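You operate a simulated robot arm through the tools that you are given. There is no shell and no other tool.

The job below is to be done with a simulated robot arm. You get a single attempt, and the scene is never put back.

TASK
Open the clamp, sand the glue drips off and lift the board to the mat.
Fine: the block put back, the clamp shut again over the empty jig. What is to be rubbed or washed off counts as gone when no trace of it is left.

Only the result counts: the job must be done as asked and must still hold three seconds after the hand-in. Knocking over, shifting, dropping, spilling or breaking anything else fails it.

THE ROBOT
A 7-joint arm with a two-finger gripper, fixed in place. Base frame: the origin is on the floor under the middle of its stand, x ahead of it, y to its left, z up; the work surface is at about z = 915. Lengths are in mm, angles in degrees, forces in N, time in s.
With the tool pointing down near the work surface it reaches from about 340 to 720 mm from the base axis. Its first joint turns from -66.0 to 66.0 degrees. Payload 2.45 kg.
Tool frame: the origin (TCP) lies between the finger pads and is the grasp point; the fingertips stand 26 mm ahead of it; z points along the fingers, y is the line along which they close. The gripper opens to 96 mm; its body begins 69 mm behind the TCP.
Orientation is that of the tool frame in the base frame, as [roll, pitch, yaw] about the fixed x, y, z axes, in that order (R = Rz(yaw) Ry(pitch) Rx(roll)). With the fingers straight down and closing along the base's y, the tool's x points along the base's -x, its y along +y and its z along -z.

THE INTERFACE
- The arm moves only by the tool servo_tool. Its argument "targets" is a list that holds one entry, the list of rows, each a list of 7 numbers: the finger opening in m, from 0 to 0.096, then the shift along the base's x, y, z in units of 250 mm (1.0 is 250 mm), then the turn, a rotation vector about the base's x, y, z in units of 90 degrees (1.0 is 90 degrees). In form: [[[hand, x, y, z, ax, ay, az], ...]]. A call has 1 to 20 rows; each row is the pose to reach, as a shift and turn from the pose commanded when the call began. A call with a number of a shift or a turn outside -1 to 1 is refused whole. Each row takes 0.2 s and may step no farther than 50 mm and 8.6 degrees from the row before; otherwise, or with a gripper value out of range, the whole call is refused. Where a pose cannot be reached the arm comes as near as it can. A force on the tool above 90 N (or 10 N above the force at the start of the call, whichever is more), or a blocked arm, ends the call early, and 0.2 s more pass. Each finger travels about 50 mm/s and halts on what it meets, pressing with about 45 N; the grip force reading is that of the motor and also rises with nothing between the fingers. The clock runs only during rows and for 0.2 s after the last one: add rows that repeat a pose to give the fingers time. It gives the time, the measured TCP pose, the force on the tool (base axes), the opening and the grip force at its end, in the units of the frame above (readings bear some noise), with the torque about the TCP (base axes, N m) and any sound that the robot's microphone picked up.
- Cameras (640 x 400 px; columns grow to the right, rows downward): "scene" is fixed at [177.9, -419.8, 1425.5]; the picture's right is [0.55, -0.84, 0.00], its down [-0.54, -0.35, -0.77] and it looks along [0.64, 0.42, -0.64] (base axes); focal length 214 px, centre (320, 200). "wrist" rides on the gripper at [82, 3, -98] in the tool frame; the picture's right is [-0.04, 1.00, 0.00], its down [-0.73, -0.03, -0.68] and it looks along [-0.68, -0.03, 0.73] (tool axes); focal length 256 px, centre (320, 200). There is no depth. A picture from a camera that has moved, and an enlarged one, comes with that camera's place and axes in the base frame and with its lens. The place of the scene camera against the robot may be out by one fixed shift of up to 18 mm in any direction.
- grab_frame(camera): a new picture of that camera. No time passes.
- close_up(camera, box): a new picture of the part [left, top, right, bottom] of that camera's present view, enlarged. No time passes.
- hand_in(): hands the job in; it is judged then, once.

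Nothing tells you positions but the pictures and the camera data. Unless the task says otherwise, let go and move clear before handing in.

The tools are called after ">>>" as a command line: name --argument value ..., lists and objects as JSON in quotes. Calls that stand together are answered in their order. servo_tool: Moves the arm, as the interface text tells. Its arguments: {"type":"object","properties":{"targets":{"type":"array","items":{"type":"array","items":{"type":"array","items":{"type":"number"}}}}},"required":["targets"]} The other tools are called the same way: grab_frame (camera) takes a picture; close_up (camera, box) takes an enlarged picture of a part of a camera's view; hand_in () hands the job in.

At the start:

```text
t: 0.0
eef_pos: [419.2, 32.5, 1289.1]
tool_rot: [180.0, 0.0, 179.9]
contact_force: [0.9, 0.6, 0.5]
ft_torque: [-0.02, 0.0, -0.01]
width: 96.1
grasp_force: 0.1
```

scene: 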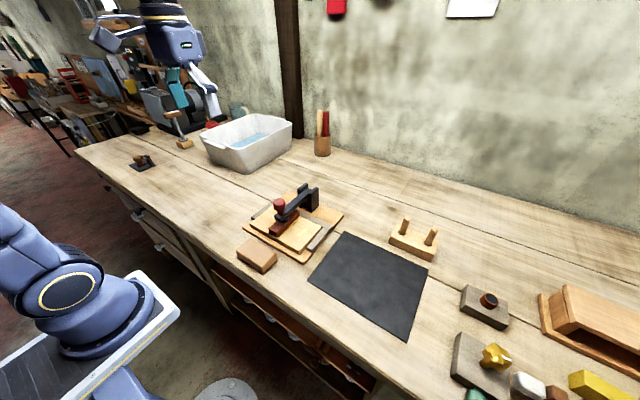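
wrist: 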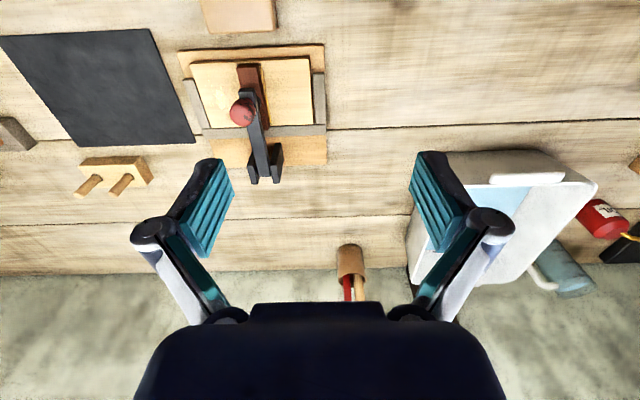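

I see a jig with a toggle clamp holding a board, a tan sanding block in front of it, a dark mat to the right, and other items. I'll start by taking enlarged pictures to locate everything.

>>> close_up --camera "scene" --box '[220, 170, 380, 270]'

>>> close_up --camera "wrist" --box '[160, 0, 352, 200]'

>>> close_up --camera "scene" --box '[300, 200, 640, 400]'

```text
4.00 times, centred on (300, 220) of scene
camera zoom: at [177.9, -419.8, 1425.5], right [0.55, -0.84, 0.0], down [-0.54, -0.35, -0.77], along [0.64, 0.42, -0.64], focal length 858 px, centre (400, 120)
```

zoom: 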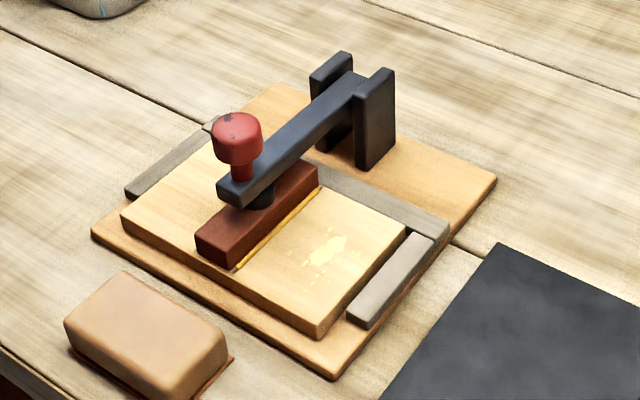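

```text
2.00 times, centred on (256, 100) of wrist
camera zoom: at [336.4, 36.2, 1386.2], right [0.04, 1.0, 0.0], down [0.73, -0.03, 0.68], along [0.68, -0.03, -0.73], focal length 512 px, centre (448, 400)
```

zoom: 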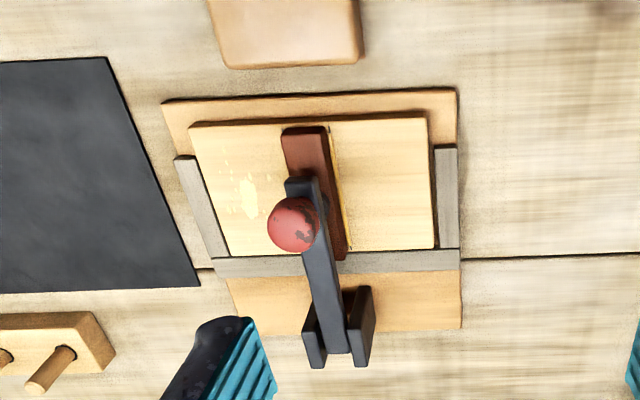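

```text
1.88 times, centred on (470, 300) of scene
camera zoom: at [177.9, -419.8, 1425.5], right [0.55, -0.84, 0.0], down [-0.54, -0.35, -0.77], along [0.64, 0.42, -0.64], focal length 404 px, centre (38, 12)
```

zoom: 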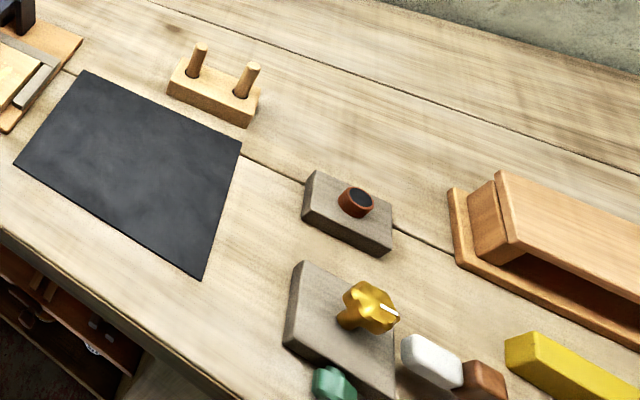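

The jig is around x 430–660, y −200 to 38, with the board (roughly 110 × 190) in it, and the sanding block is in front of it. I'll bring the wrist camera closer to measure things better.

>>> servo_tool --targets '[[[0.096, -0.03, -0.08, -0.1, 0, 0, 0], [0.096, -0.06, -0.16, -0.2, 0, 0, 0], [0.096, -0.09, -0.24, -0.3, 0, 0, 0], [0.096, -0.12, -0.32, -0.4, 0, 0, 0], [0.096, -0.15, -0.4, -0.5, 0, 0, 0], [0.096, -0.15, -0.4, -0.5, 0, 0, 0]]]'

>>> grab_frame --camera "wrist"

```text
t: 1.4
eef_pos: [380.0, -66.9, 1164.5]
tool_rot: [180.0, 0.0, 179.9]
contact_force: [0.1, 0.0, -1.1]
ft_torque: [-0.01, -0.02, -0.01]
width: 95.9
grasp_force: 0.1
```

```text
taken
camera wrist: at [298.3, -63.5, 1262.5], right [0.04, 1.0, 0.0], down [0.73, -0.03, 0.68], along [0.68, -0.03, -0.73], focal length 256 px, centre (320, 200)
```

wrist: 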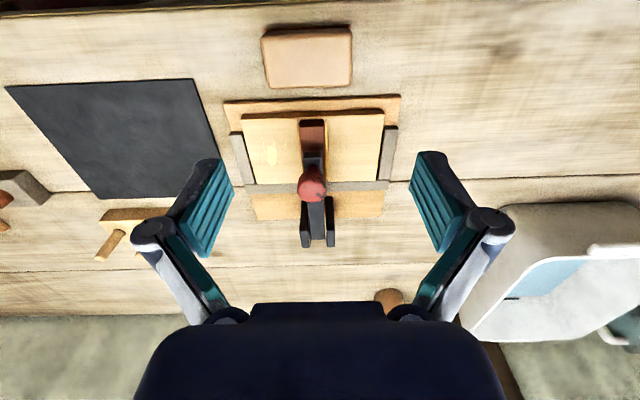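

>>> close_up --camera "wrist" --box '[210, 10, 420, 141]'

>>> close_up --camera "wrist" --box '[210, 80, 420, 260]'

```text
3.05 times, centred on (315, 76) of wrist
camera zoom: at [298.3, -63.5, 1262.5], right [0.04, 1.0, 0.0], down [0.73, -0.03, 0.68], along [0.68, -0.03, -0.73], focal length 780 px, centre (335, 579)
```

zoom: 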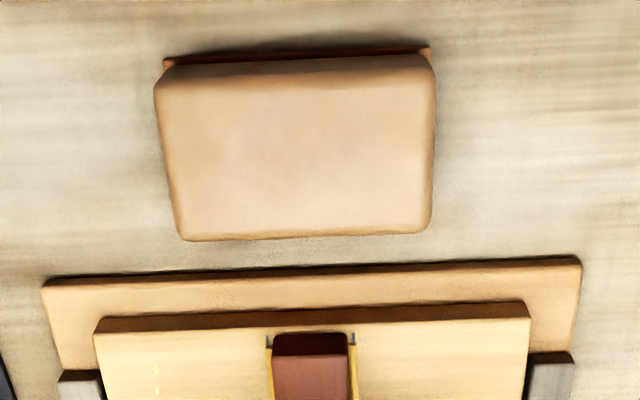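

```text
2.22 times, centred on (315, 170) of wrist
camera zoom: at [298.3, -63.5, 1262.5], right [0.04, 1.0, 0.0], down [0.73, -0.03, 0.68], along [0.68, -0.03, -0.73], focal length 569 px, centre (331, 267)
```

zoom: 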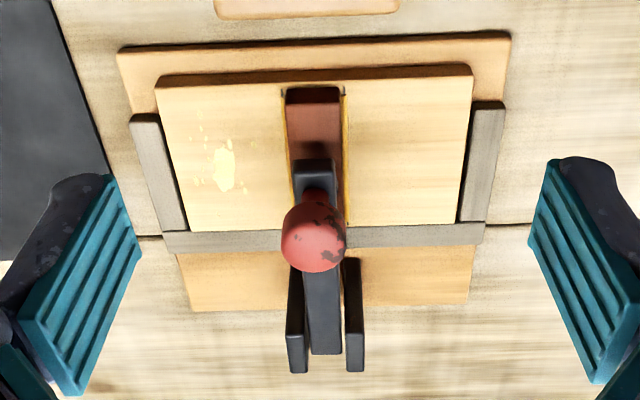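

The clamp arm pivots at the back (x≈618, z≈1005). Its red knob is at about (490, −80, 1034), and a batten glued across the board should serve as a handle. The drips are around (500, −145). I'll move above the knob and check the alignment.

>>> servo_tool --targets '[[[0.096, 0.11, -0.0136, -0.054, 0, 0, 0], [0.096, 0.22, -0.0272, -0.108, 0, 0, 0], [0.096, 0.33, -0.041, -0.162, 0, 0, 0], [0.096, 0.44, -0.0544, -0.218, 0, 0, 0], [0.096, 0.44, -0.0544, -0.218, 0, 0, 0]]]'

>>> grab_frame --camera "wrist"

>>> close_up --camera "scene" --box '[220, 130, 380, 270]'

```text
t: 2.6
eef_pos: [491.2, -78.7, 1106.5]
tool_rot: [180.0, 0.0, 179.9]
contact_force: [-0.6, 0.8, -0.5]
ft_torque: [0.01, 0.01, 0.01]
width: 95.9
grasp_force: 0.0
```

```text
taken
camera wrist: at [409.0, -76.8, 1203.9], right [0.04, 1.0, 0.0], down [0.73, -0.03, 0.68], along [0.68, -0.03, -0.73], focal length 256 px, centre (320, 200)
```

wrist: 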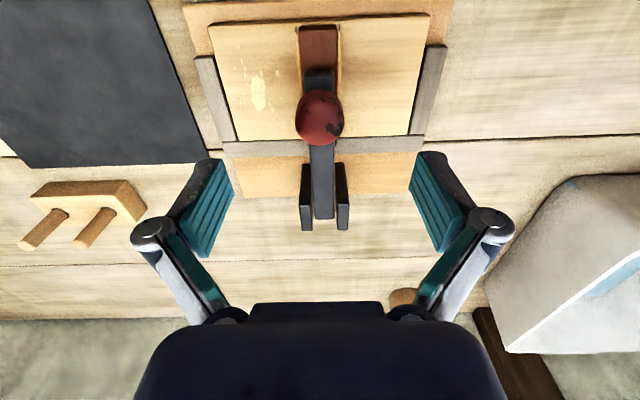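

```text
2.86 times, centred on (300, 200) of scene
camera zoom: at [177.9, -419.8, 1425.5], right [0.55, -0.84, 0.0], down [-0.54, -0.35, -0.77], along [0.64, 0.42, -0.64], focal length 613 px, centre (377, 200)
```

zoom: 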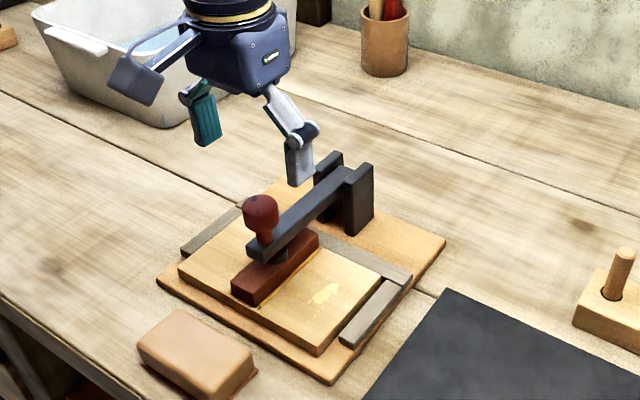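

>>> close_up --camera "wrist" --box '[180, 0, 460, 240]'

>>> close_up --camera "scene" --box '[255, 170, 335, 250]'

```text
1.67 times, centred on (320, 120) of wrist
camera zoom: at [409.0, -76.8, 1203.9], right [0.04, 1.0, 0.0], down [0.73, -0.03, 0.68], along [0.68, -0.03, -0.73], focal length 427 px, centre (320, 333)
```

zoom: 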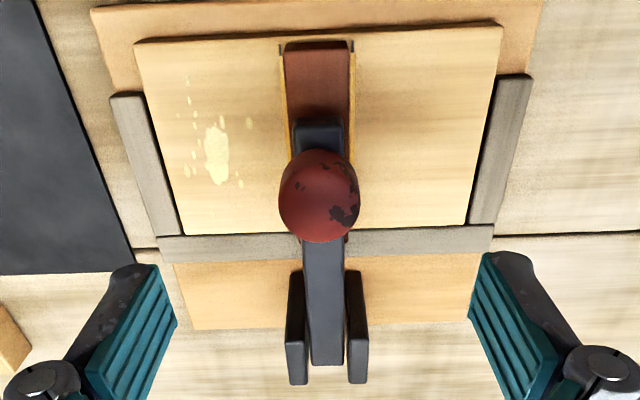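

```text
5.00 times, centred on (295, 210) of scene
camera zoom: at [177.9, -419.8, 1425.5], right [0.55, -0.84, 0.0], down [-0.54, -0.35, -0.77], along [0.64, 0.42, -0.64], focal length 1072 px, centre (445, 150)
```

zoom: 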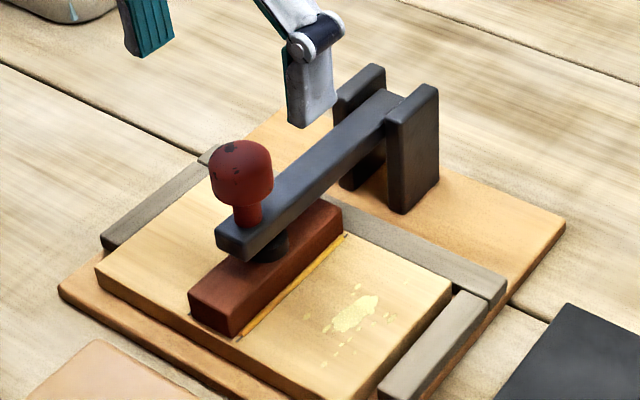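

The tool is centred above the knob. I'll descend around it and close the fingers.

>>> servo_tool --targets '[[[0.096, -0.006, 0.002, -0.1, 0, 0, 0], [0.096, -0.01, 0.002, -0.2, 0, 0, 0], [0.096, -0.012, 0.002, -0.3, 0, 0, 0], [0.07, -0.012, 0.002, -0.3, 0, 0, 0], [0.05, -0.012, 0.002, -0.3, 0, 0, 0], [0.03, -0.012, 0.002, -0.3, 0, 0, 0], [0.02, -0.012, 0.002, -0.3, 0, 0, 0], [0.02, -0.012, 0.002, -0.3, 0, 0, 0]]]'

>>> grab_frame --camera "wrist"

>>> close_up --camera "scene" --box '[220, 130, 380, 270]'

```text
t: 4.4
eef_pos: [487.5, -80.2, 1032.9]
tool_rot: [180.0, 0.0, 180.0]
contact_force: [0.5, 1.9, 0.0]
ft_torque: [0.05, 0.01, 0.01]
width: 32.5
grasp_force: 31.8
```

```text
taken
camera wrist: at [405.9, -77.1, 1130.8], right [0.04, 1.0, 0.0], down [0.73, -0.03, 0.68], along [0.68, -0.03, -0.73], focal length 256 px, centre (320, 200)
```

wrist: 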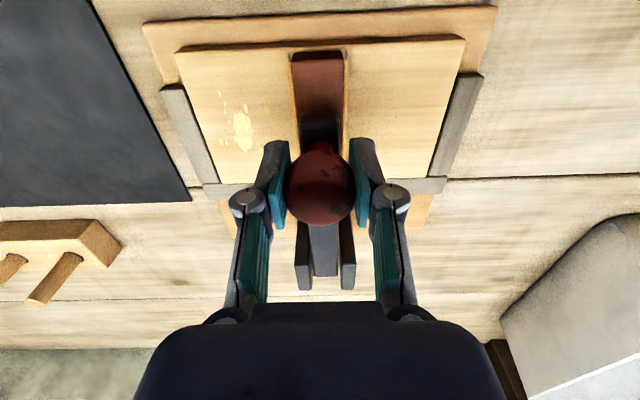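

```text
2.86 times, centred on (300, 200) of scene
camera zoom: at [177.9, -419.8, 1425.5], right [0.55, -0.84, 0.0], down [-0.54, -0.35, -0.77], along [0.64, 0.42, -0.64], focal length 613 px, centre (377, 200)
```

zoom: 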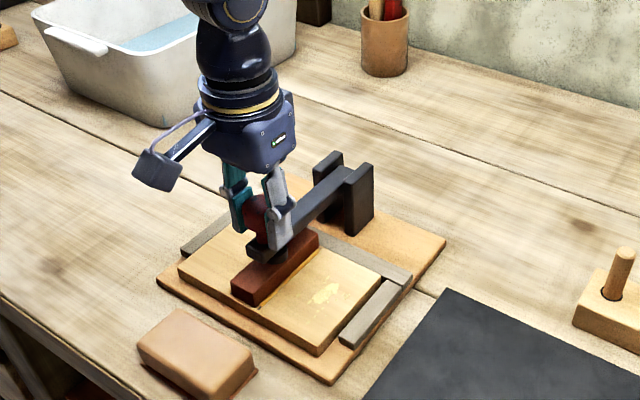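

The knob is gripped (width 32.5). Next I'll raise it along the arc about the rear hinge, starting with the first 20° and checking the forces.

>>> servo_tool --targets '[[[0.02, 0.0124, 0, 0.0436, 0, 0, 0], [0.02, 0.0284, 0, 0.0856, 0, 0, 0], [0.02, 0.0484, 0, 0.1264, 0, 0, 0], [0.02, 0.0716, 0, 0.1652, 0, 0, 0], [0.02, 0.0716, 0, 0.1652, 0, 0, 0]]]'

>>> close_up --camera "scene" --box '[220, 130, 380, 270]'

>>> grab_frame --camera "wrist"

```text
t: 5.6
eef_pos: [505.2, -80.6, 1074.2]
tool_rot: [179.9, -0.2, -179.9]
contact_force: [-10.1, 1.1, -6.8]
ft_torque: [-0.03, 1.44, 0.04]
width: 32.3
grasp_force: 44.6
```

```text
2.86 times, centred on (300, 200) of scene
camera zoom: at [177.7, -419.8, 1425.5], right [0.55, -0.84, 0.0], down [-0.54, -0.35, -0.77], along [0.64, 0.42, -0.64], focal length 613 px, centre (377, 200)
```

zoom: 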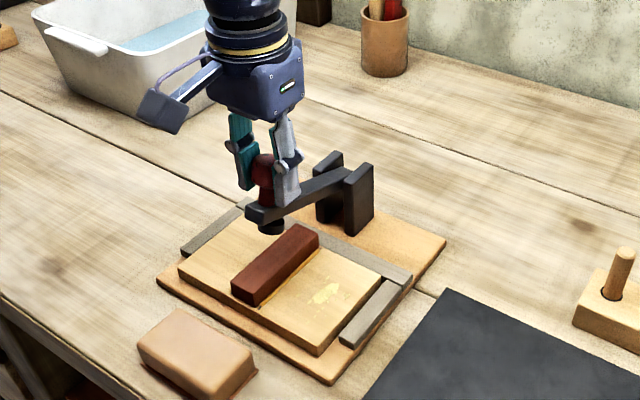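

```text
taken
camera wrist: at [423.1, -77.2, 1173.1], right [0.04, 1.0, 0.0], down [0.74, -0.03, 0.68], along [0.68, -0.03, -0.74], focal length 256 px, centre (320, 200)
```

wrist: 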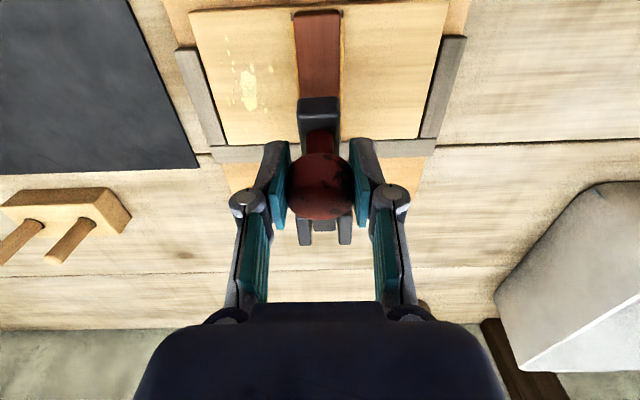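

The arm is lifting and the batten stays on the board, so it is glued there and will serve as the handle. Forces are small, and I'll continue along the arc.

>>> servo_tool --targets '[[[0.02, 0.0264, 0, 0.0364, 0, 0, 0], [0.02, 0.056, 0, 0.0708, 0, 0, 0], [0.02, 0.0884, 0, 0.1024, 0, 0, 0], [0.02, 0.1236, 0, 0.1308, 0, 0, 0], [0.02, 0.1608, 0, 0.156, 0, 0, 0], [0.02, 0.2004, 0, 0.178, 0, 0, 0], [0.02, 0.2004, 0, 0.178, 0, 0, 0]]]'

>>> close_up --camera "scene" --box '[220, 130, 380, 270]'

```text
t: 7.2
eef_pos: [554.9, -80.5, 1119.3]
tool_rot: [-180.0, 0.0, 180.0]
contact_force: [-6.0, 3.9, 1.6]
ft_torque: [0.01, 0.57, 0.0]
width: 32.6
grasp_force: 44.5
```

```text
2.86 times, centred on (300, 200) of scene
camera zoom: at [177.7, -419.7, 1425.5], right [0.55, -0.84, 0.0], down [-0.54, -0.35, -0.77], along [0.64, 0.42, -0.64], focal length 613 px, centre (377, 200)
```

zoom: 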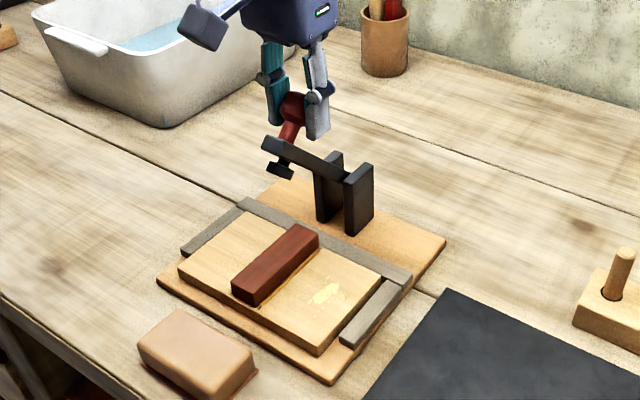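

>>> servo_tool --targets '[[[0.02, 0.0412, 0, 0.0184, 0, 0, 0], [0.02, 0.084, 0, 0.0332, 0, 0, 0], [0.02, 0.128, 0, 0.0444, 0, 0, 0], [0.02, 0.1724, 0, 0.0516, 0, 0, 0], [0.02, 0.2176, 0, 0.0548, 0, 0, 0], [0.02, 0.2624, 0, 0.054, 0, 0, 0], [0.02, 0.2624, 0, 0.054, 0, 0, 0]]]'

>>> close_up --camera "scene" --box '[220, 110, 380, 250]'

```text
t: 8.8
eef_pos: [621.4, -80.8, 1135.5]
tool_rot: [180.0, 0.1, -180.0]
contact_force: [-8.4, 7.9, 13.4]
ft_torque: [0.12, 1.21, -0.05]
width: 32.3
grasp_force: 44.6
```

```text
2.86 times, centred on (300, 180) of scene
camera zoom: at [177.4, -419.5, 1425.6], right [0.55, -0.84, 0.0], down [-0.54, -0.35, -0.77], along [0.64, 0.42, -0.64], focal length 613 px, centre (377, 257)
```

zoom: 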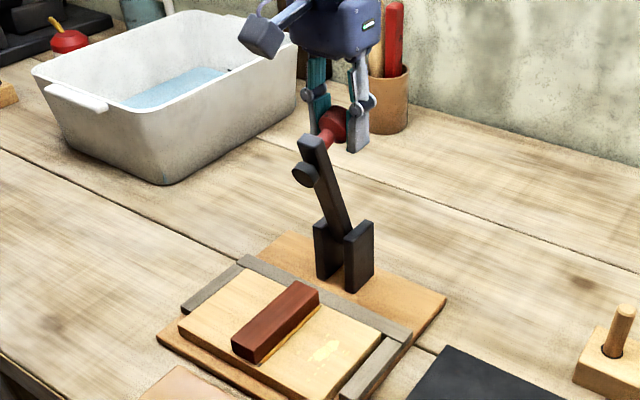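

>>> servo_tool --targets '[[[0.02, 0.022, 0, 0.004, 0, 0, 0], [0.02, 0.045, 0, 0.003, 0, 0, 0], [0.02, 0.068, 0, 0.0, 0, 0, 0], [0.02, 0.09, 0, -0.005, 0, 0, 0], [0.02, 0.09, 0, -0.005, 0, 0, 0]]]'

>>> close_up --camera "scene" --box '[220, 110, 380, 250]'

```text
t: 10.0
eef_pos: [642.7, -80.2, 1132.8]
tool_rot: [179.9, -0.1, -180.0]
contact_force: [-19.3, 9.6, 8.5]
ft_torque: [0.03, 0.09, -0.03]
width: 32.1
grasp_force: 45.1
```

```text
2.86 times, centred on (300, 180) of scene
camera zoom: at [177.1, -419.5, 1425.7], right [0.55, -0.84, 0.0], down [-0.54, -0.35, -0.77], along [0.64, 0.42, -0.64], focal length 613 px, centre (377, 257)
```

zoom: 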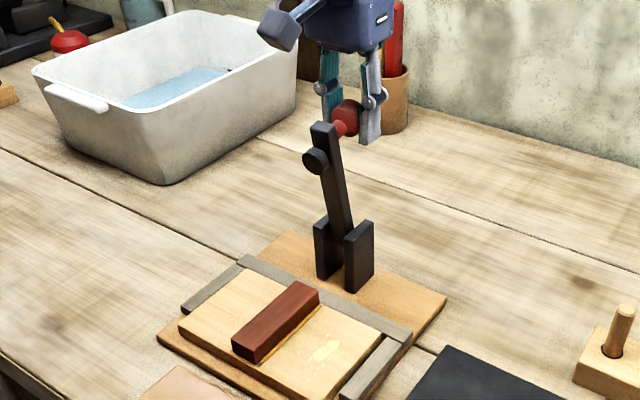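

>>> servo_tool --targets '[[[0.02, 0.021, 0, -0.005, 0, 0, 0], [0.02, 0.043, 0, -0.013, 0, 0, 0], [0.02, 0.043, 0, -0.013, 0, 0, 0]]]'

>>> close_up --camera "scene" --box '[220, 110, 380, 250]'

```text
t: 10.8
eef_pos: [651.4, -80.1, 1130.3]
tool_rot: [-180.0, -0.3, 180.0]
contact_force: [-28.7, 8.4, 11.8]
ft_torque: [0.04, 0.14, -0.04]
width: 30.9
grasp_force: 44.9
```

```text
2.86 times, centred on (300, 180) of scene
camera zoom: at [176.7, -419.5, 1425.7], right [0.55, -0.84, 0.0], down [-0.54, -0.35, -0.77], along [0.64, 0.42, -0.64], focal length 613 px, centre (377, 257)
```

zoom: 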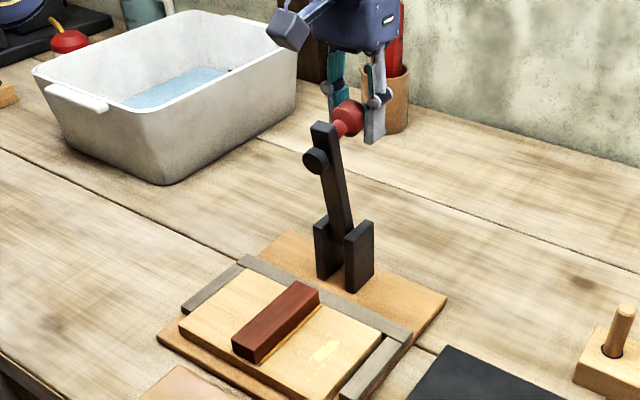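

The arm has come up against its end stop at about 90°, and the fingers have begun to slide. I'll ease back to relieve the load, then open slightly to see whether the arm stays up.

>>> servo_tool --targets '[[[0.02, -0.03, 0, 0.008, 0, 0, 0], [0.02, -0.03, 0, 0.008, 0, 0, 0]]]'

>>> close_up --camera "scene" --box '[220, 110, 380, 250]'

>>> grab_frame --camera "wrist"

```text
t: 11.4
eef_pos: [649.8, -80.6, 1131.1]
tool_rot: [180.0, 0.2, 179.9]
contact_force: [10.2, 5.4, -5.9]
ft_torque: [0.04, -1.49, -0.04]
width: 31.3
grasp_force: 44.7
```

```text
2.86 times, centred on (300, 180) of scene
camera zoom: at [178.3, -419.7, 1425.5], right [0.55, -0.84, 0.0], down [-0.54, -0.35, -0.77], along [0.64, 0.42, -0.64], focal length 613 px, centre (377, 257)
```

zoom: 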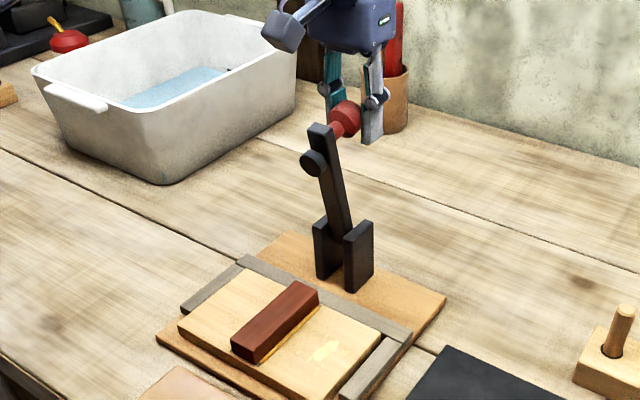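

```text
taken
camera wrist: at [566.1, -77.2, 1228.5], right [0.04, 1.0, 0.0], down [0.73, -0.03, 0.68], along [0.68, -0.03, -0.73], focal length 256 px, centre (320, 200)
```

wrist: 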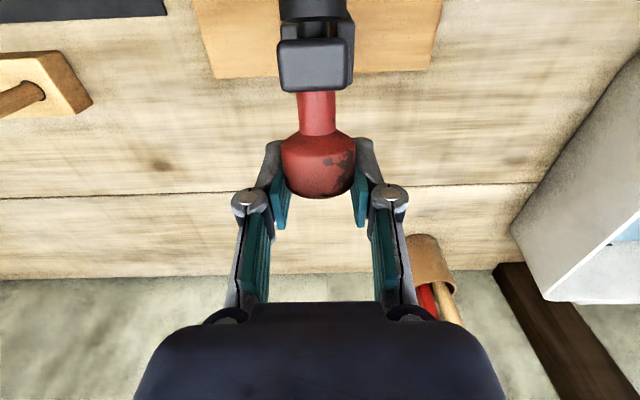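

>>> servo_tool --targets '[[[0.02, 0.018, 0, -0.004, 0, 0, 0], [0.04, 0.018, 0, -0.004, 0, 0, 0], [0.045, 0.018, 0, -0.004, 0, 0, 0]]]'

>>> close_up --camera "scene" --box '[220, 110, 380, 250]'

>>> grab_frame --camera "wrist"

```text
t: 12.2
eef_pos: [650.8, -82.4, 1130.6]
tool_rot: [180.0, 0.0, 180.0]
contact_force: [0.0, 1.2, -0.3]
ft_torque: [0.01, -0.04, 0.01]
width: 45.3
grasp_force: 0.0
```

```text
2.86 times, centred on (300, 180) of scene
camera zoom: at [177.9, -419.8, 1425.5], right [0.55, -0.84, 0.0], down [-0.54, -0.35, -0.77], along [0.64, 0.42, -0.64], focal length 613 px, centre (377, 257)
```

zoom: 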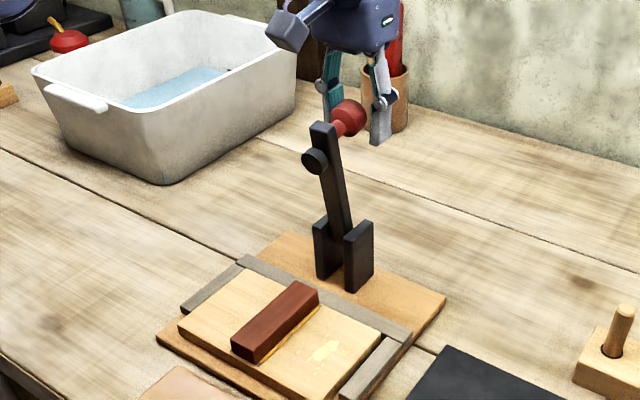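

```text
taken
camera wrist: at [569.8, -78.1, 1227.8], right [0.04, 1.0, 0.0], down [0.73, -0.03, 0.68], along [0.68, -0.03, -0.73], focal length 256 px, centre (320, 200)
```

wrist: 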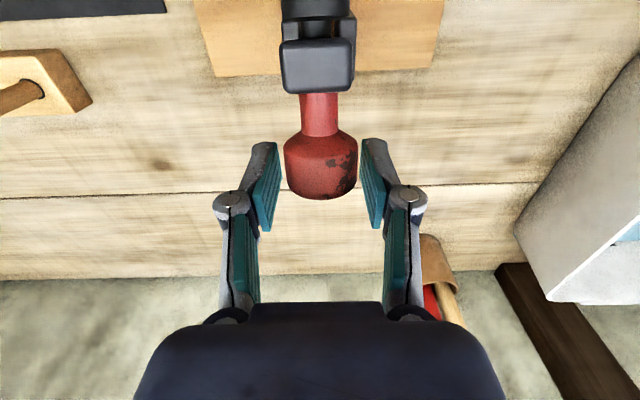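

The clamp stays open on its own. I'll move clear upward, turn the tool 90° so the fingers close along x, and look at the sanding block.

>>> servo_tool --targets '[[[0.06, 0, 0, 0.15, 0, 0, 0], [0.08, 0, 0, 0.3, 0, 0, 0], [0.096, 0, 0, 0.4, 0, 0, 0], [0.096, -0.083, -0.05, 0.4, 0, 0, 0.083], [0.096, -0.167, -0.1, 0.4, 0, 0, 0.167], [0.096, -0.25, -0.15, 0.4, 0, 0, 0.25], [0.096, -0.333, -0.2, 0.4, 0, 0, 0.333], [0.096, -0.417, -0.25, 0.35, 0, 0, 0.417], [0.096, -0.5, -0.3, 0.28, 0, 0, 0.5], [0.096, -0.583, -0.35, 0.21, 0, 0, 0.583], [0.096, -0.667, -0.4, 0.14, 0, 0, 0.667], [0.096, -0.75, -0.45, 0.07, 0, 0, 0.75], [0.096, -0.833, -0.5, 0.0, 0, 0, 0.833], [0.096, -0.917, -0.55, -0.07, 0, 0, 0.917], [0.096, -1.0, -0.6, -0.133, 0, 0, 1.0], [0.096, -1.0, -0.6, -0.133, 0, 0, 1.0]]]'

>>> grab_frame --camera "wrist"

>>> grab_frame --camera "scene"

```text
t: 15.6
eef_pos: [402.4, -228.5, 1099.1]
tool_rot: [-180.0, 0.0, -90.1]
contact_force: [-0.5, 0.3, 0.2]
ft_torque: [0.01, 0.0, -0.01]
width: 96.1
grasp_force: 0.1
out of reach, approached as far as the arm can: row 3
```

```text
taken
camera wrist: at [398.7, -309.3, 1196.1], right [-1.0, 0.04, 0.0], down [0.03, 0.73, 0.68], along [0.03, 0.68, -0.73], focal length 256 px, centre (320, 200)
```

wrist: 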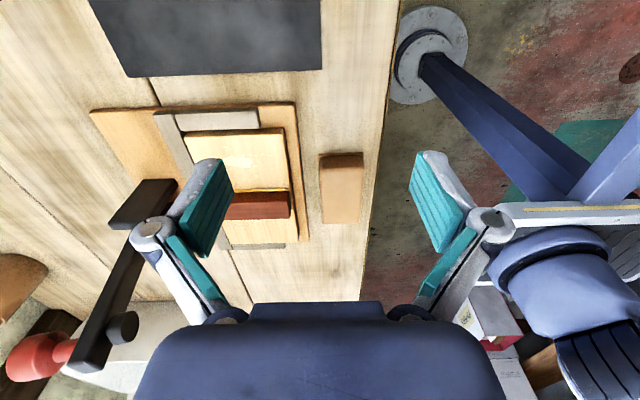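

```text
taken
```

scene: 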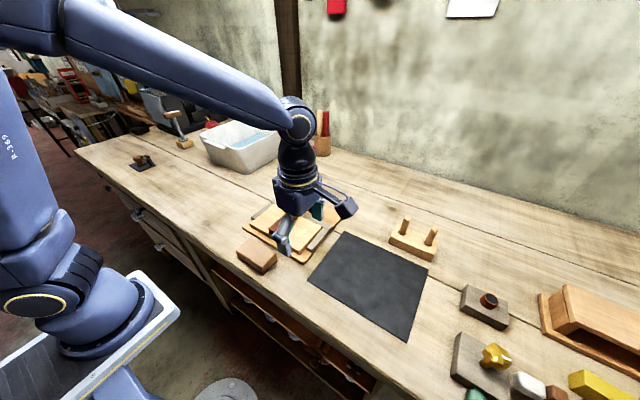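

>>> close_up --camera "wrist" --box '[260, 120, 420, 240]'

>>> close_up --camera "wrist" --box '[80, 90, 320, 260]'

```text
3.33 times, centred on (340, 180) of wrist
camera zoom: at [398.7, -309.3, 1196.1], right [-1.0, 0.04, 0.0], down [0.03, 0.73, 0.68], along [0.03, 0.68, -0.73], focal length 853 px, centre (253, 267)
```

zoom: 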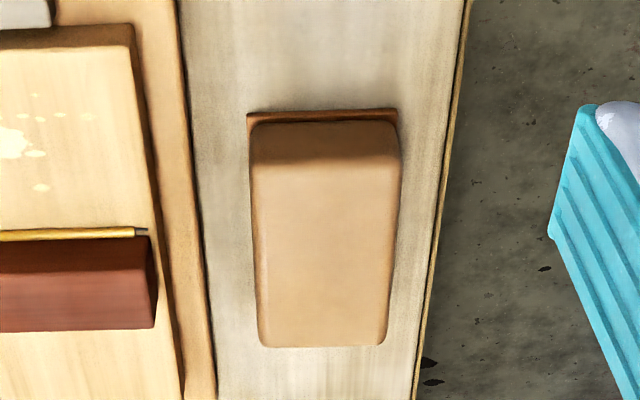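

```text
2.35 times, centred on (200, 175) of wrist
camera zoom: at [398.7, -309.3, 1196.1], right [-1.0, 0.04, 0.0], down [0.03, 0.73, 0.68], along [0.03, 0.68, -0.73], focal length 602 px, centre (602, 259)
```

zoom: 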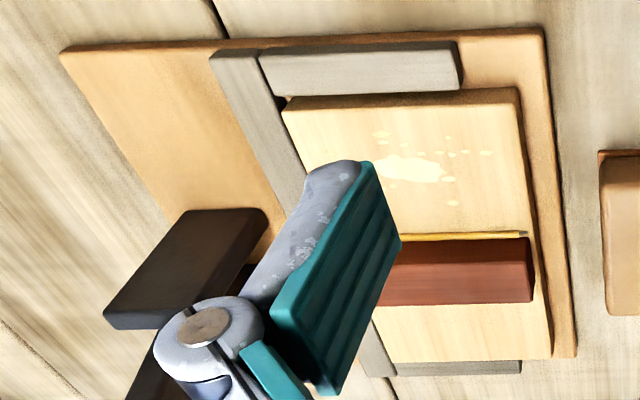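

>>> close_up --camera "wrist" --box '[225, 175, 305, 225]'

>>> close_up --camera "scene" --box '[255, 200, 345, 260]'

```text
8.00 times, centred on (265, 200) of wrist
camera zoom: at [398.7, -309.3, 1196.1], right [-1.0, 0.04, 0.0], down [0.03, 0.73, 0.68], along [0.03, 0.68, -0.73], focal length 2048 px, centre (760, 200)
```

zoom: 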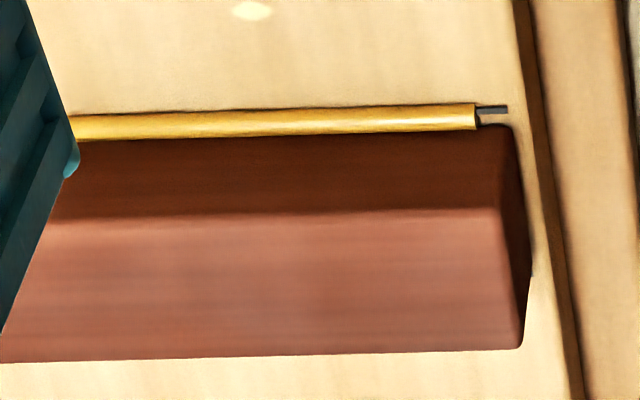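

```text
6.67 times, centred on (300, 230) of scene
camera zoom: at [177.9, -419.8, 1425.5], right [0.55, -0.84, 0.0], down [-0.54, -0.35, -0.77], along [0.64, 0.42, -0.64], focal length 1430 px, centre (453, 0)
```

zoom: 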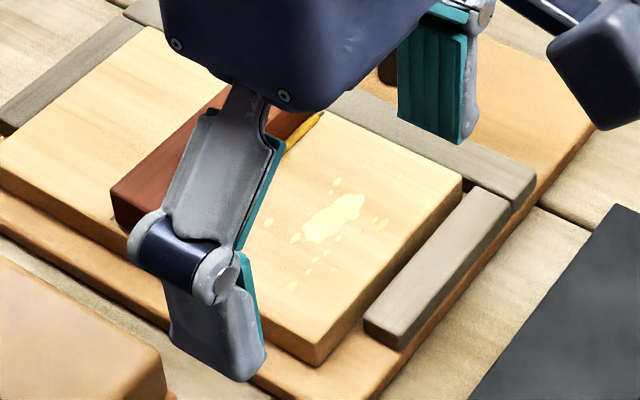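

The block's centre is about (379.5, −79.5), roughly 53 × 97 with its top near z 949. I'll move above it with a narrower opening, because the jig edge is close by, and check the alignment.

>>> servo_tool --targets '[[[0.08, -0.02, 0.12, -0.05, 0, 0, 0], [0.07, -0.04, 0.24, -0.1, 0, 0, 0], [0.07, -0.06, 0.36, -0.17, 0, 0, 0], [0.07, -0.08, 0.48, -0.24, 0, 0, 0], [0.07, -0.0924, 0.6044, -0.32, 0, 0, 0], [0.07, -0.0924, 0.6044, -0.36, 0, 0, 0], [0.07, -0.0924, 0.6044, -0.36, 0, 0, 0]]]'

>>> grab_frame --camera "wrist"

>>> close_up --camera "scene" --box '[200, 170, 360, 290]'

```text
t: 17.2
eef_pos: [377.1, -77.7, 1005.6]
tool_rot: [180.0, 0.0, -90.1]
contact_force: [-0.3, 0.1, -0.6]
ft_torque: [0.02, 0.0, 0.0]
width: 69.9
grasp_force: 0.0
```

```text
taken
camera wrist: at [373.9, -159.9, 1104.6], right [-1.0, 0.04, 0.0], down [0.03, 0.73, 0.68], along [0.03, 0.68, -0.73], focal length 256 px, centre (320, 200)
```

wrist: 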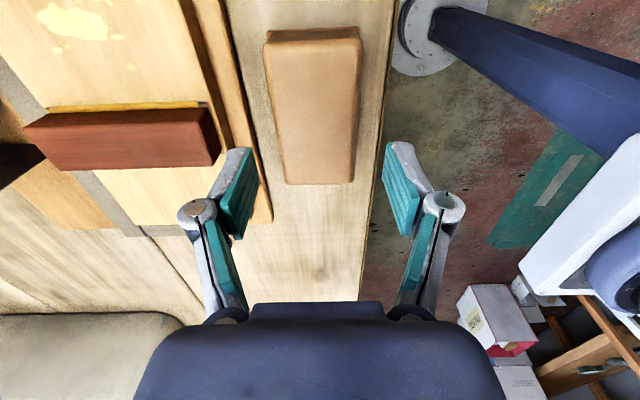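

```text
3.33 times, centred on (280, 230) of scene
camera zoom: at [177.9, -419.8, 1425.5], right [0.55, -0.84, 0.0], down [-0.54, -0.35, -0.77], along [0.64, 0.42, -0.64], focal length 715 px, centre (453, 100)
```

zoom: 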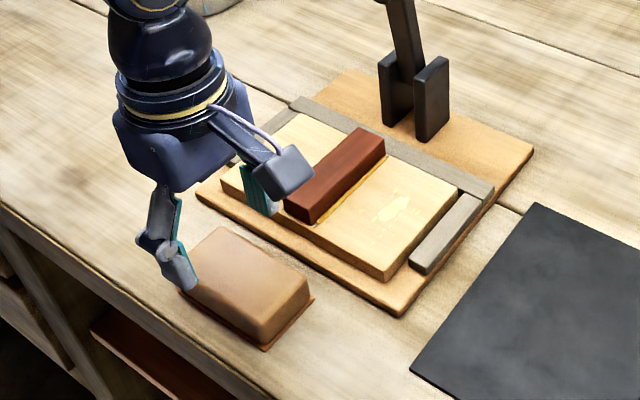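

>>> servo_tool --targets '[[[0.07, 0.005, 0, -0.1, 0, 0, 0], [0.07, 0.005, 0, -0.17, 0, 0, 0], [0.07, 0.005, 0, -0.2204, 0, 0, 0], [0.07, 0.005, 0, -0.2204, 0, 0, 0]]]'

>>> grab_frame --camera "wrist"

>>> close_up --camera "scene" --box '[200, 200, 320, 290]'

```text
t: 18.2
eef_pos: [380.2, -76.4, 950.8]
tool_rot: [-180.0, 0.0, -90.0]
contact_force: [0.0, -0.5, -0.5]
ft_torque: [0.02, 0.02, -0.02]
width: 70.0
grasp_force: 0.1
```

```text
taken
camera wrist: at [375.3, -158.6, 1049.6], right [-1.0, 0.04, 0.0], down [0.03, 0.73, 0.68], along [0.03, 0.68, -0.73], focal length 256 px, centre (320, 200)
```

wrist: 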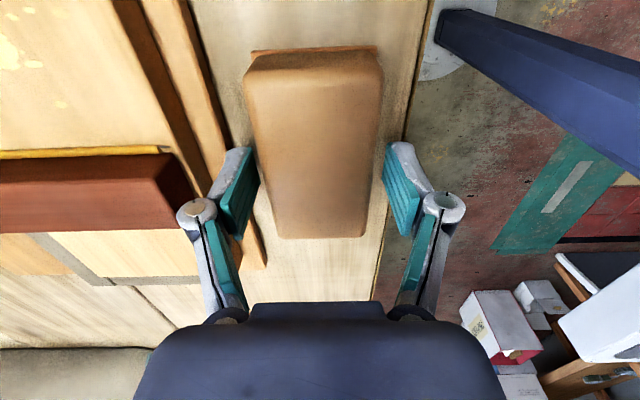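

```text
4.44 times, centred on (260, 245) of scene
camera zoom: at [177.9, -419.8, 1425.5], right [0.55, -0.84, 0.0], down [-0.54, -0.35, -0.77], along [0.64, 0.42, -0.64], focal length 953 px, centre (587, 0)
```

zoom: 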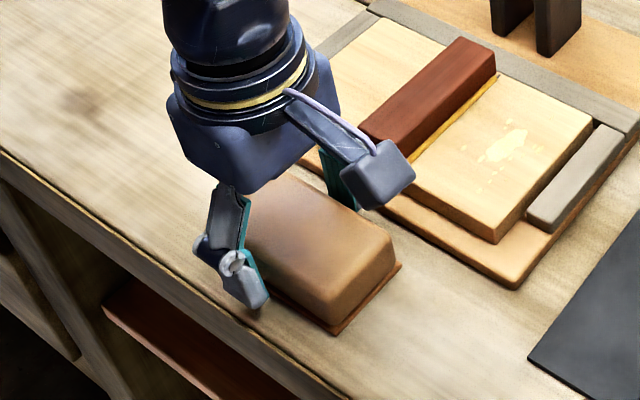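

The block is centred between the fingers. I'll close and lift it.

>>> servo_tool --targets '[[[0.06, 0, 0, 0, 0, 0, 0], [0.05, 0, 0, 0, 0, 0, 0], [0.04, 0, 0, 0, 0, 0, 0], [0.04, 0, 0, 0, 0, 0, 0]]]'

>>> grab_frame --camera "wrist"

```text
t: 19.2
eef_pos: [378.8, -77.1, 951.9]
tool_rot: [-179.9, 0.0, -89.9]
contact_force: [1.0, 0.5, 5.8]
ft_torque: [0.01, -0.04, 0.01]
width: 57.3
grasp_force: 44.3
```

```text
taken
camera wrist: at [375.4, -158.7, 1050.0], right [-1.0, 0.04, 0.0], down [0.03, 0.73, 0.68], along [0.03, 0.68, -0.73], focal length 256 px, centre (320, 200)
```

wrist: 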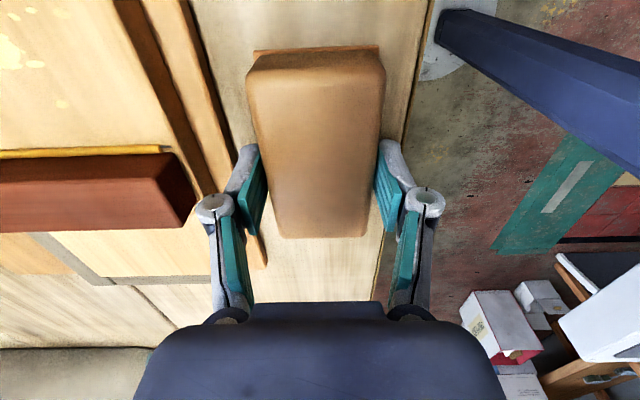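

The block is held (57 mm wide). I'll lift it, turn it back 90° so its long side runs along x, and bring it over the drips on the right part of the board.

>>> servo_tool --targets '[[[0.04, 0, 0, 0.15, 0, 0, 0], [0.04, 0, 0, 0.3, 0, 0, 0], [0.04, 0.02, -0.02, 0.4, 0, 0, -0.083], [0.04, 0.04, -0.04, 0.4, 0, 0, -0.167], [0.04, 0.06, -0.06, 0.4, 0, 0, -0.25], [0.04, 0.08, -0.08, 0.4, 0, 0, -0.333], [0.04, 0.1, -0.1, 0.4, 0, 0, -0.417], [0.04, 0.12, -0.12, 0.4, 0, 0, -0.5], [0.04, 0.14, -0.14, 0.4, 0, 0, -0.583], [0.04, 0.16, -0.16, 0.4, 0, 0, -0.667], [0.04, 0.18, -0.18, 0.4, 0, 0, -0.75], [0.04, 0.2, -0.2, 0.4, 0, 0, -0.833], [0.04, 0.22, -0.22, 0.4, 0, 0, -0.917], [0.04, 0.24, -0.246, 0.4, 0, 0, -1.0], [0.04, 0.34, -0.246, 0.4, 0, 0, -1.0], [0.04, 0.44, -0.246, 0.4, 0, 0, -1.0], [0.04, 0.4812, -0.246, 0.34, 0, 0, -1.0], [0.04, 0.4812, -0.246, 0.26, 0, 0, -1.0], [0.04, 0.4812, -0.246, 0.232, 0, 0, -1.0], [0.04, 0.4812, -0.246, 0.232, 0, 0, -1.0]]]'

>>> grab_frame --camera "wrist"

>>> close_up --camera "scene" --box '[220, 150, 380, 270]'

```text
t: 23.4
eef_pos: [502.1, -141.1, 1009.9]
tool_rot: [180.0, 0.0, 180.0]
contact_force: [-0.9, 0.2, -1.1]
ft_torque: [0.02, 0.0, -0.01]
width: 57.3
grasp_force: 45.2
```

```text
taken
camera wrist: at [419.5, -137.9, 1107.5], right [0.04, 1.0, 0.0], down [0.73, -0.03, 0.68], along [0.68, -0.03, -0.73], focal length 256 px, centre (320, 200)
```

wrist: 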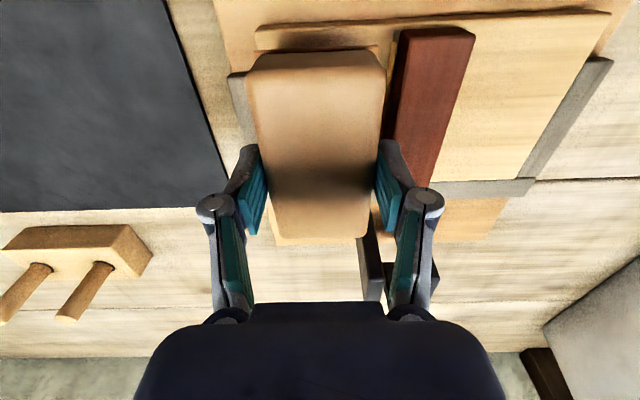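

```text
3.33 times, centred on (300, 210) of scene
camera zoom: at [177.9, -419.8, 1425.5], right [0.55, -0.84, 0.0], down [-0.54, -0.35, -0.77], along [0.64, 0.42, -0.64], focal length 715 px, centre (387, 167)
```

zoom: 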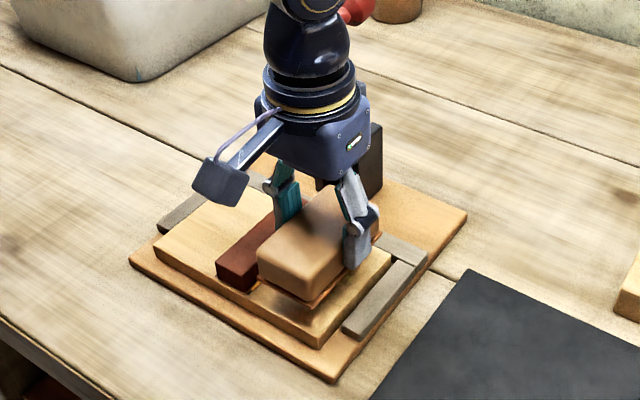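

>>> servo_tool --targets '[[[0.04, 0, 0, -0.06, 0, 0, 0], [0.04, 0, 0, -0.1, 0, 0, 0], [0.04, 0, 0, -0.112, 0, 0, 0], [0.04, 0, 0, -0.12, 0, 0, 0], [0.04, 0, 0, -0.12, 0, 0, 0]]]'

>>> grab_frame --camera "wrist"

>>> close_up --camera "scene" --box '[260, 190, 340, 250]'

```text
t: 24.6
eef_pos: [500.2, -141.7, 982.6]
tool_rot: [-179.9, 0.1, -180.0]
contact_force: [-10.3, 3.7, 34.3]
ft_torque: [0.14, 0.82, 0.05]
width: 56.9
grasp_force: 45.0
```

```text
taken
camera wrist: at [418.5, -137.8, 1079.6], right [0.04, 1.0, 0.0], down [0.73, -0.03, 0.68], along [0.68, -0.03, -0.73], focal length 256 px, centre (320, 200)
```

wrist: 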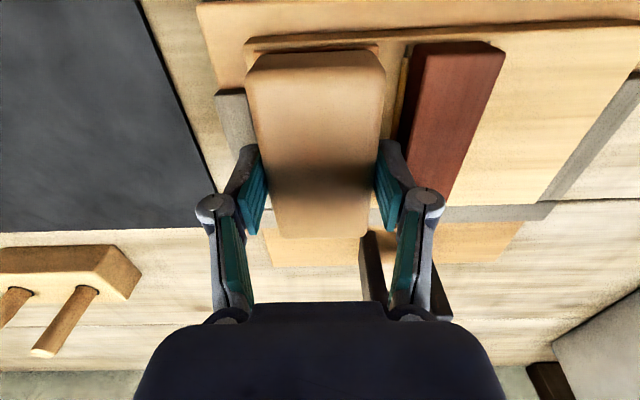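

```text
6.67 times, centred on (300, 220) of scene
camera zoom: at [177.1, -419.5, 1425.7], right [0.55, -0.84, 0.0], down [-0.54, -0.35, -0.77], along [0.64, 0.42, -0.64], focal length 1430 px, centre (453, 67)
```

zoom: 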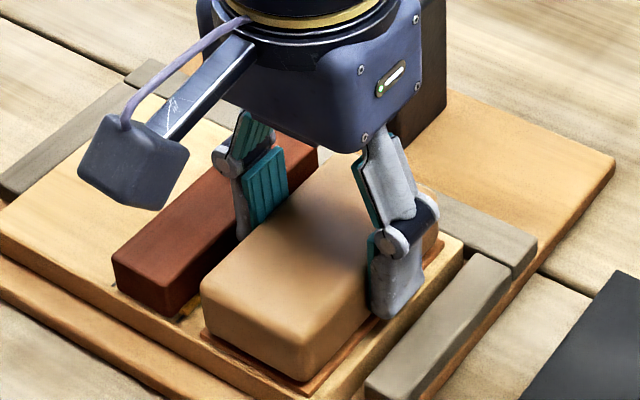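

The block touched down at TCP z ≈ 982.6 with 34 N. I'll ease the pressure a little and rub with short strokes over the drip area.

>>> servo_tool --targets '[[[0.04, 0.016, 0, 0.005, 0, 0, 0], [0.04, 0.032, 0, 0.005, 0, 0, 0], [0.04, 0.032, -0.016, 0.005, 0, 0, 0], [0.04, 0.016, -0.016, 0.005, 0, 0, 0], [0.04, 0, -0.016, 0.005, 0, 0, 0], [0.04, -0.016, -0.016, 0.005, 0, 0, 0], [0.04, -0.032, -0.016, 0.005, 0, 0, 0], [0.04, -0.032, 0, 0.005, 0, 0, 0], [0.04, -0.016, 0, 0.005, 0, 0, 0], [0.04, 0, 0.006, 0.005, 0, 0, 0], [0.04, 0.016, 0.006, 0.005, 0, 0, 0], [0.04, 0.032, 0.006, 0.005, 0, 0, 0]]]'

>>> close_up --camera "scene" --box '[240, 180, 360, 270]'

>>> grab_frame --camera "wrist"

```text
t: 27.2
eef_pos: [506.3, -137.9, 980.1]
tool_rot: [179.9, 0.0, -180.0]
contact_force: [-11.9, -0.3, 30.5]
ft_torque: [0.02, 0.77, 0.01]
width: 57.1
grasp_force: 45.0
```

```text
4.44 times, centred on (300, 225) of scene
camera zoom: at [177.1, -419.7, 1425.6], right [0.55, -0.84, 0.0], down [-0.54, -0.35, -0.77], along [0.64, 0.42, -0.64], focal length 953 px, centre (409, 89)
```

zoom: 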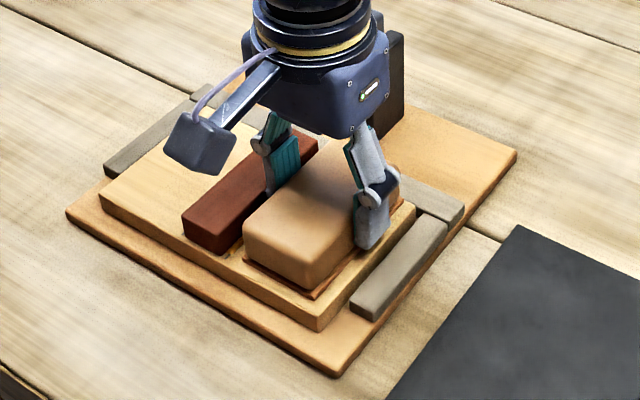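

```text
taken
camera wrist: at [424.9, -134.7, 1078.9], right [0.04, 1.0, 0.0], down [0.73, -0.03, 0.68], along [0.68, -0.03, -0.73], focal length 256 px, centre (320, 200)
```

wrist: 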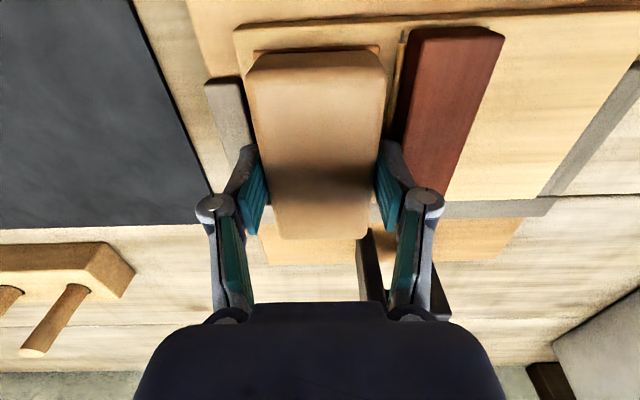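

>>> servo_tool --targets '[[[0.04, 0, 0, 0.1, 0, 0, 0], [0.04, -0.02, 0, 0.25, 0, 0, 0], [0.04, -0.12, 0.1, 0.4, 0, 0, 0], [0.04, -0.236, 0.2, 0.4, 0, 0, 0], [0.04, -0.236, 0.32, 0.4, 0, 0, 0], [0.04, -0.236, 0.36, 0.4, 0, 0, 0], [0.04, -0.236, 0.36, 0.4, 0, 0, 0]]]'

>>> grab_frame --camera "wrist"

>>> close_up --camera "scene" --box '[240, 180, 360, 270]'

```text
refused: row 3 steps farther than a row can; nothing moved
```

```text
taken
camera wrist: at [424.9, -134.7, 1078.9], right [0.04, 1.0, 0.0], down [0.73, -0.03, 0.68], along [0.68, -0.03, -0.73], focal length 256 px, centre (320, 200)
```

wrist: 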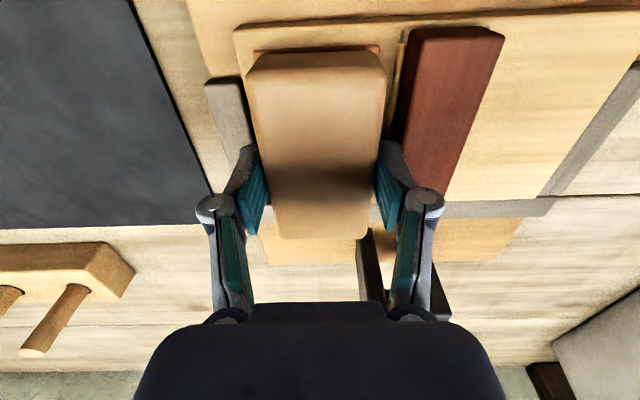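

```text
4.44 times, centred on (300, 225) of scene
camera zoom: at [177.1, -419.7, 1425.6], right [0.55, -0.84, 0.0], down [-0.54, -0.35, -0.77], along [0.64, 0.42, -0.64], focal length 953 px, centre (409, 89)
```

zoom: 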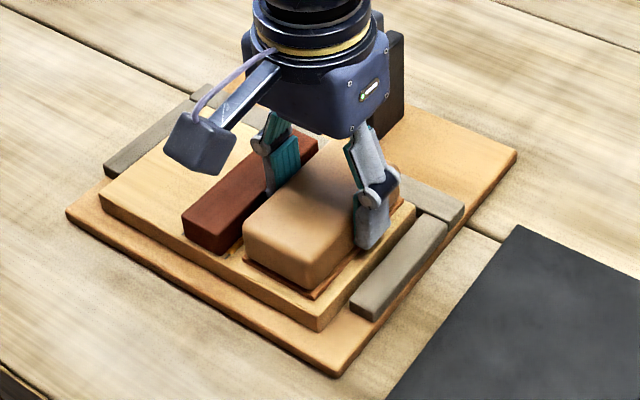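

The refused call moved nothing, so I'll use the contact to rub a little more, then lift and move aside to inspect.

>>> servo_tool --targets '[[[0.04, -0.016, 0, 0, 0, 0, 0], [0.04, -0.032, -0.006, 0, 0, 0, 0], [0.04, -0.048, -0.006, 0, 0, 0, 0], [0.04, -0.064, -0.012, 0, 0, 0, 0], [0.04, -0.048, -0.018, 0, 0, 0, 0], [0.04, -0.032, -0.022, 0, 0, 0, 0], [0.04, -0.016, -0.022, 0, 0, 0, 0], [0.04, 0, -0.018, 0, 0, 0, 0], [0.04, -0.016, -0.012, 0, 0, 0, 0], [0.04, -0.032, -0.008, 0, 0, 0, 0], [0.04, -0.032, -0.008, 0.1, 0, 0, 0], [0.04, -0.032, -0.008, 0.25, 0, 0, 0], [0.04, -0.032, -0.008, 0.4, 0, 0, 0], [0.04, -0.1, 0.1, 0.4, 0, 0, 0], [0.04, -0.17, 0.2, 0.4, 0, 0, 0], [0.04, -0.236, 0.3, 0.4, 0, 0, 0], [0.04, -0.236, 0.36, 0.4, 0, 0, 0], [0.04, -0.236, 0.36, 0.4, 0, 0, 0]]]'

>>> grab_frame --camera "wrist"

>>> close_up --camera "scene" --box '[240, 180, 360, 270]'

```text
t: 31.0
eef_pos: [450.0, -47.7, 1081.6]
tool_rot: [180.0, 0.0, 180.0]
contact_force: [-0.2, 0.0, -0.4]
ft_torque: [-0.03, 0.01, 0.06]
width: 57.1
grasp_force: 44.9
```

```text
taken
camera wrist: at [367.8, -45.7, 1179.9], right [0.04, 1.0, 0.0], down [0.73, -0.03, 0.68], along [0.68, -0.03, -0.73], focal length 256 px, centre (320, 200)
```

wrist: 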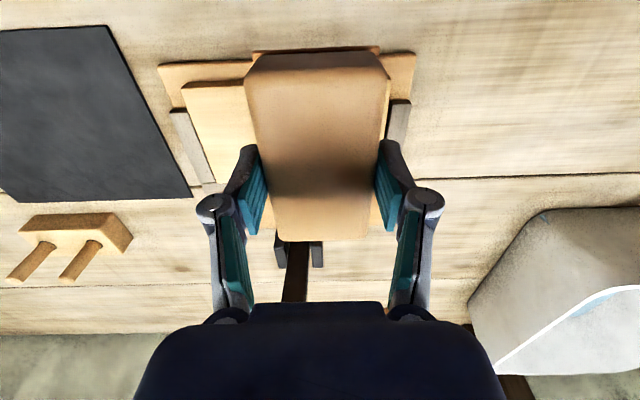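

```text
4.44 times, centred on (300, 225) of scene
camera zoom: at [177.9, -419.8, 1425.5], right [0.55, -0.84, 0.0], down [-0.54, -0.35, -0.77], along [0.64, 0.42, -0.64], focal length 953 px, centre (409, 89)
```

zoom: 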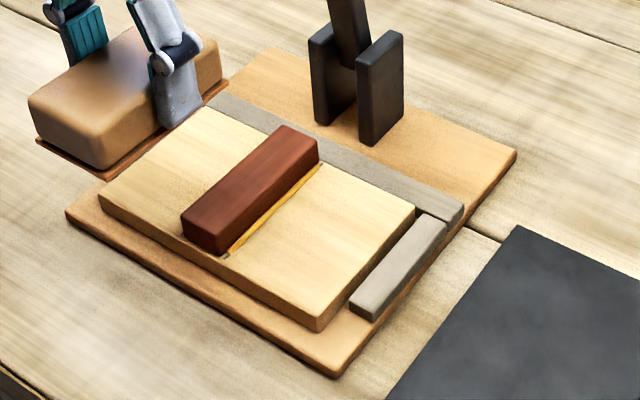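

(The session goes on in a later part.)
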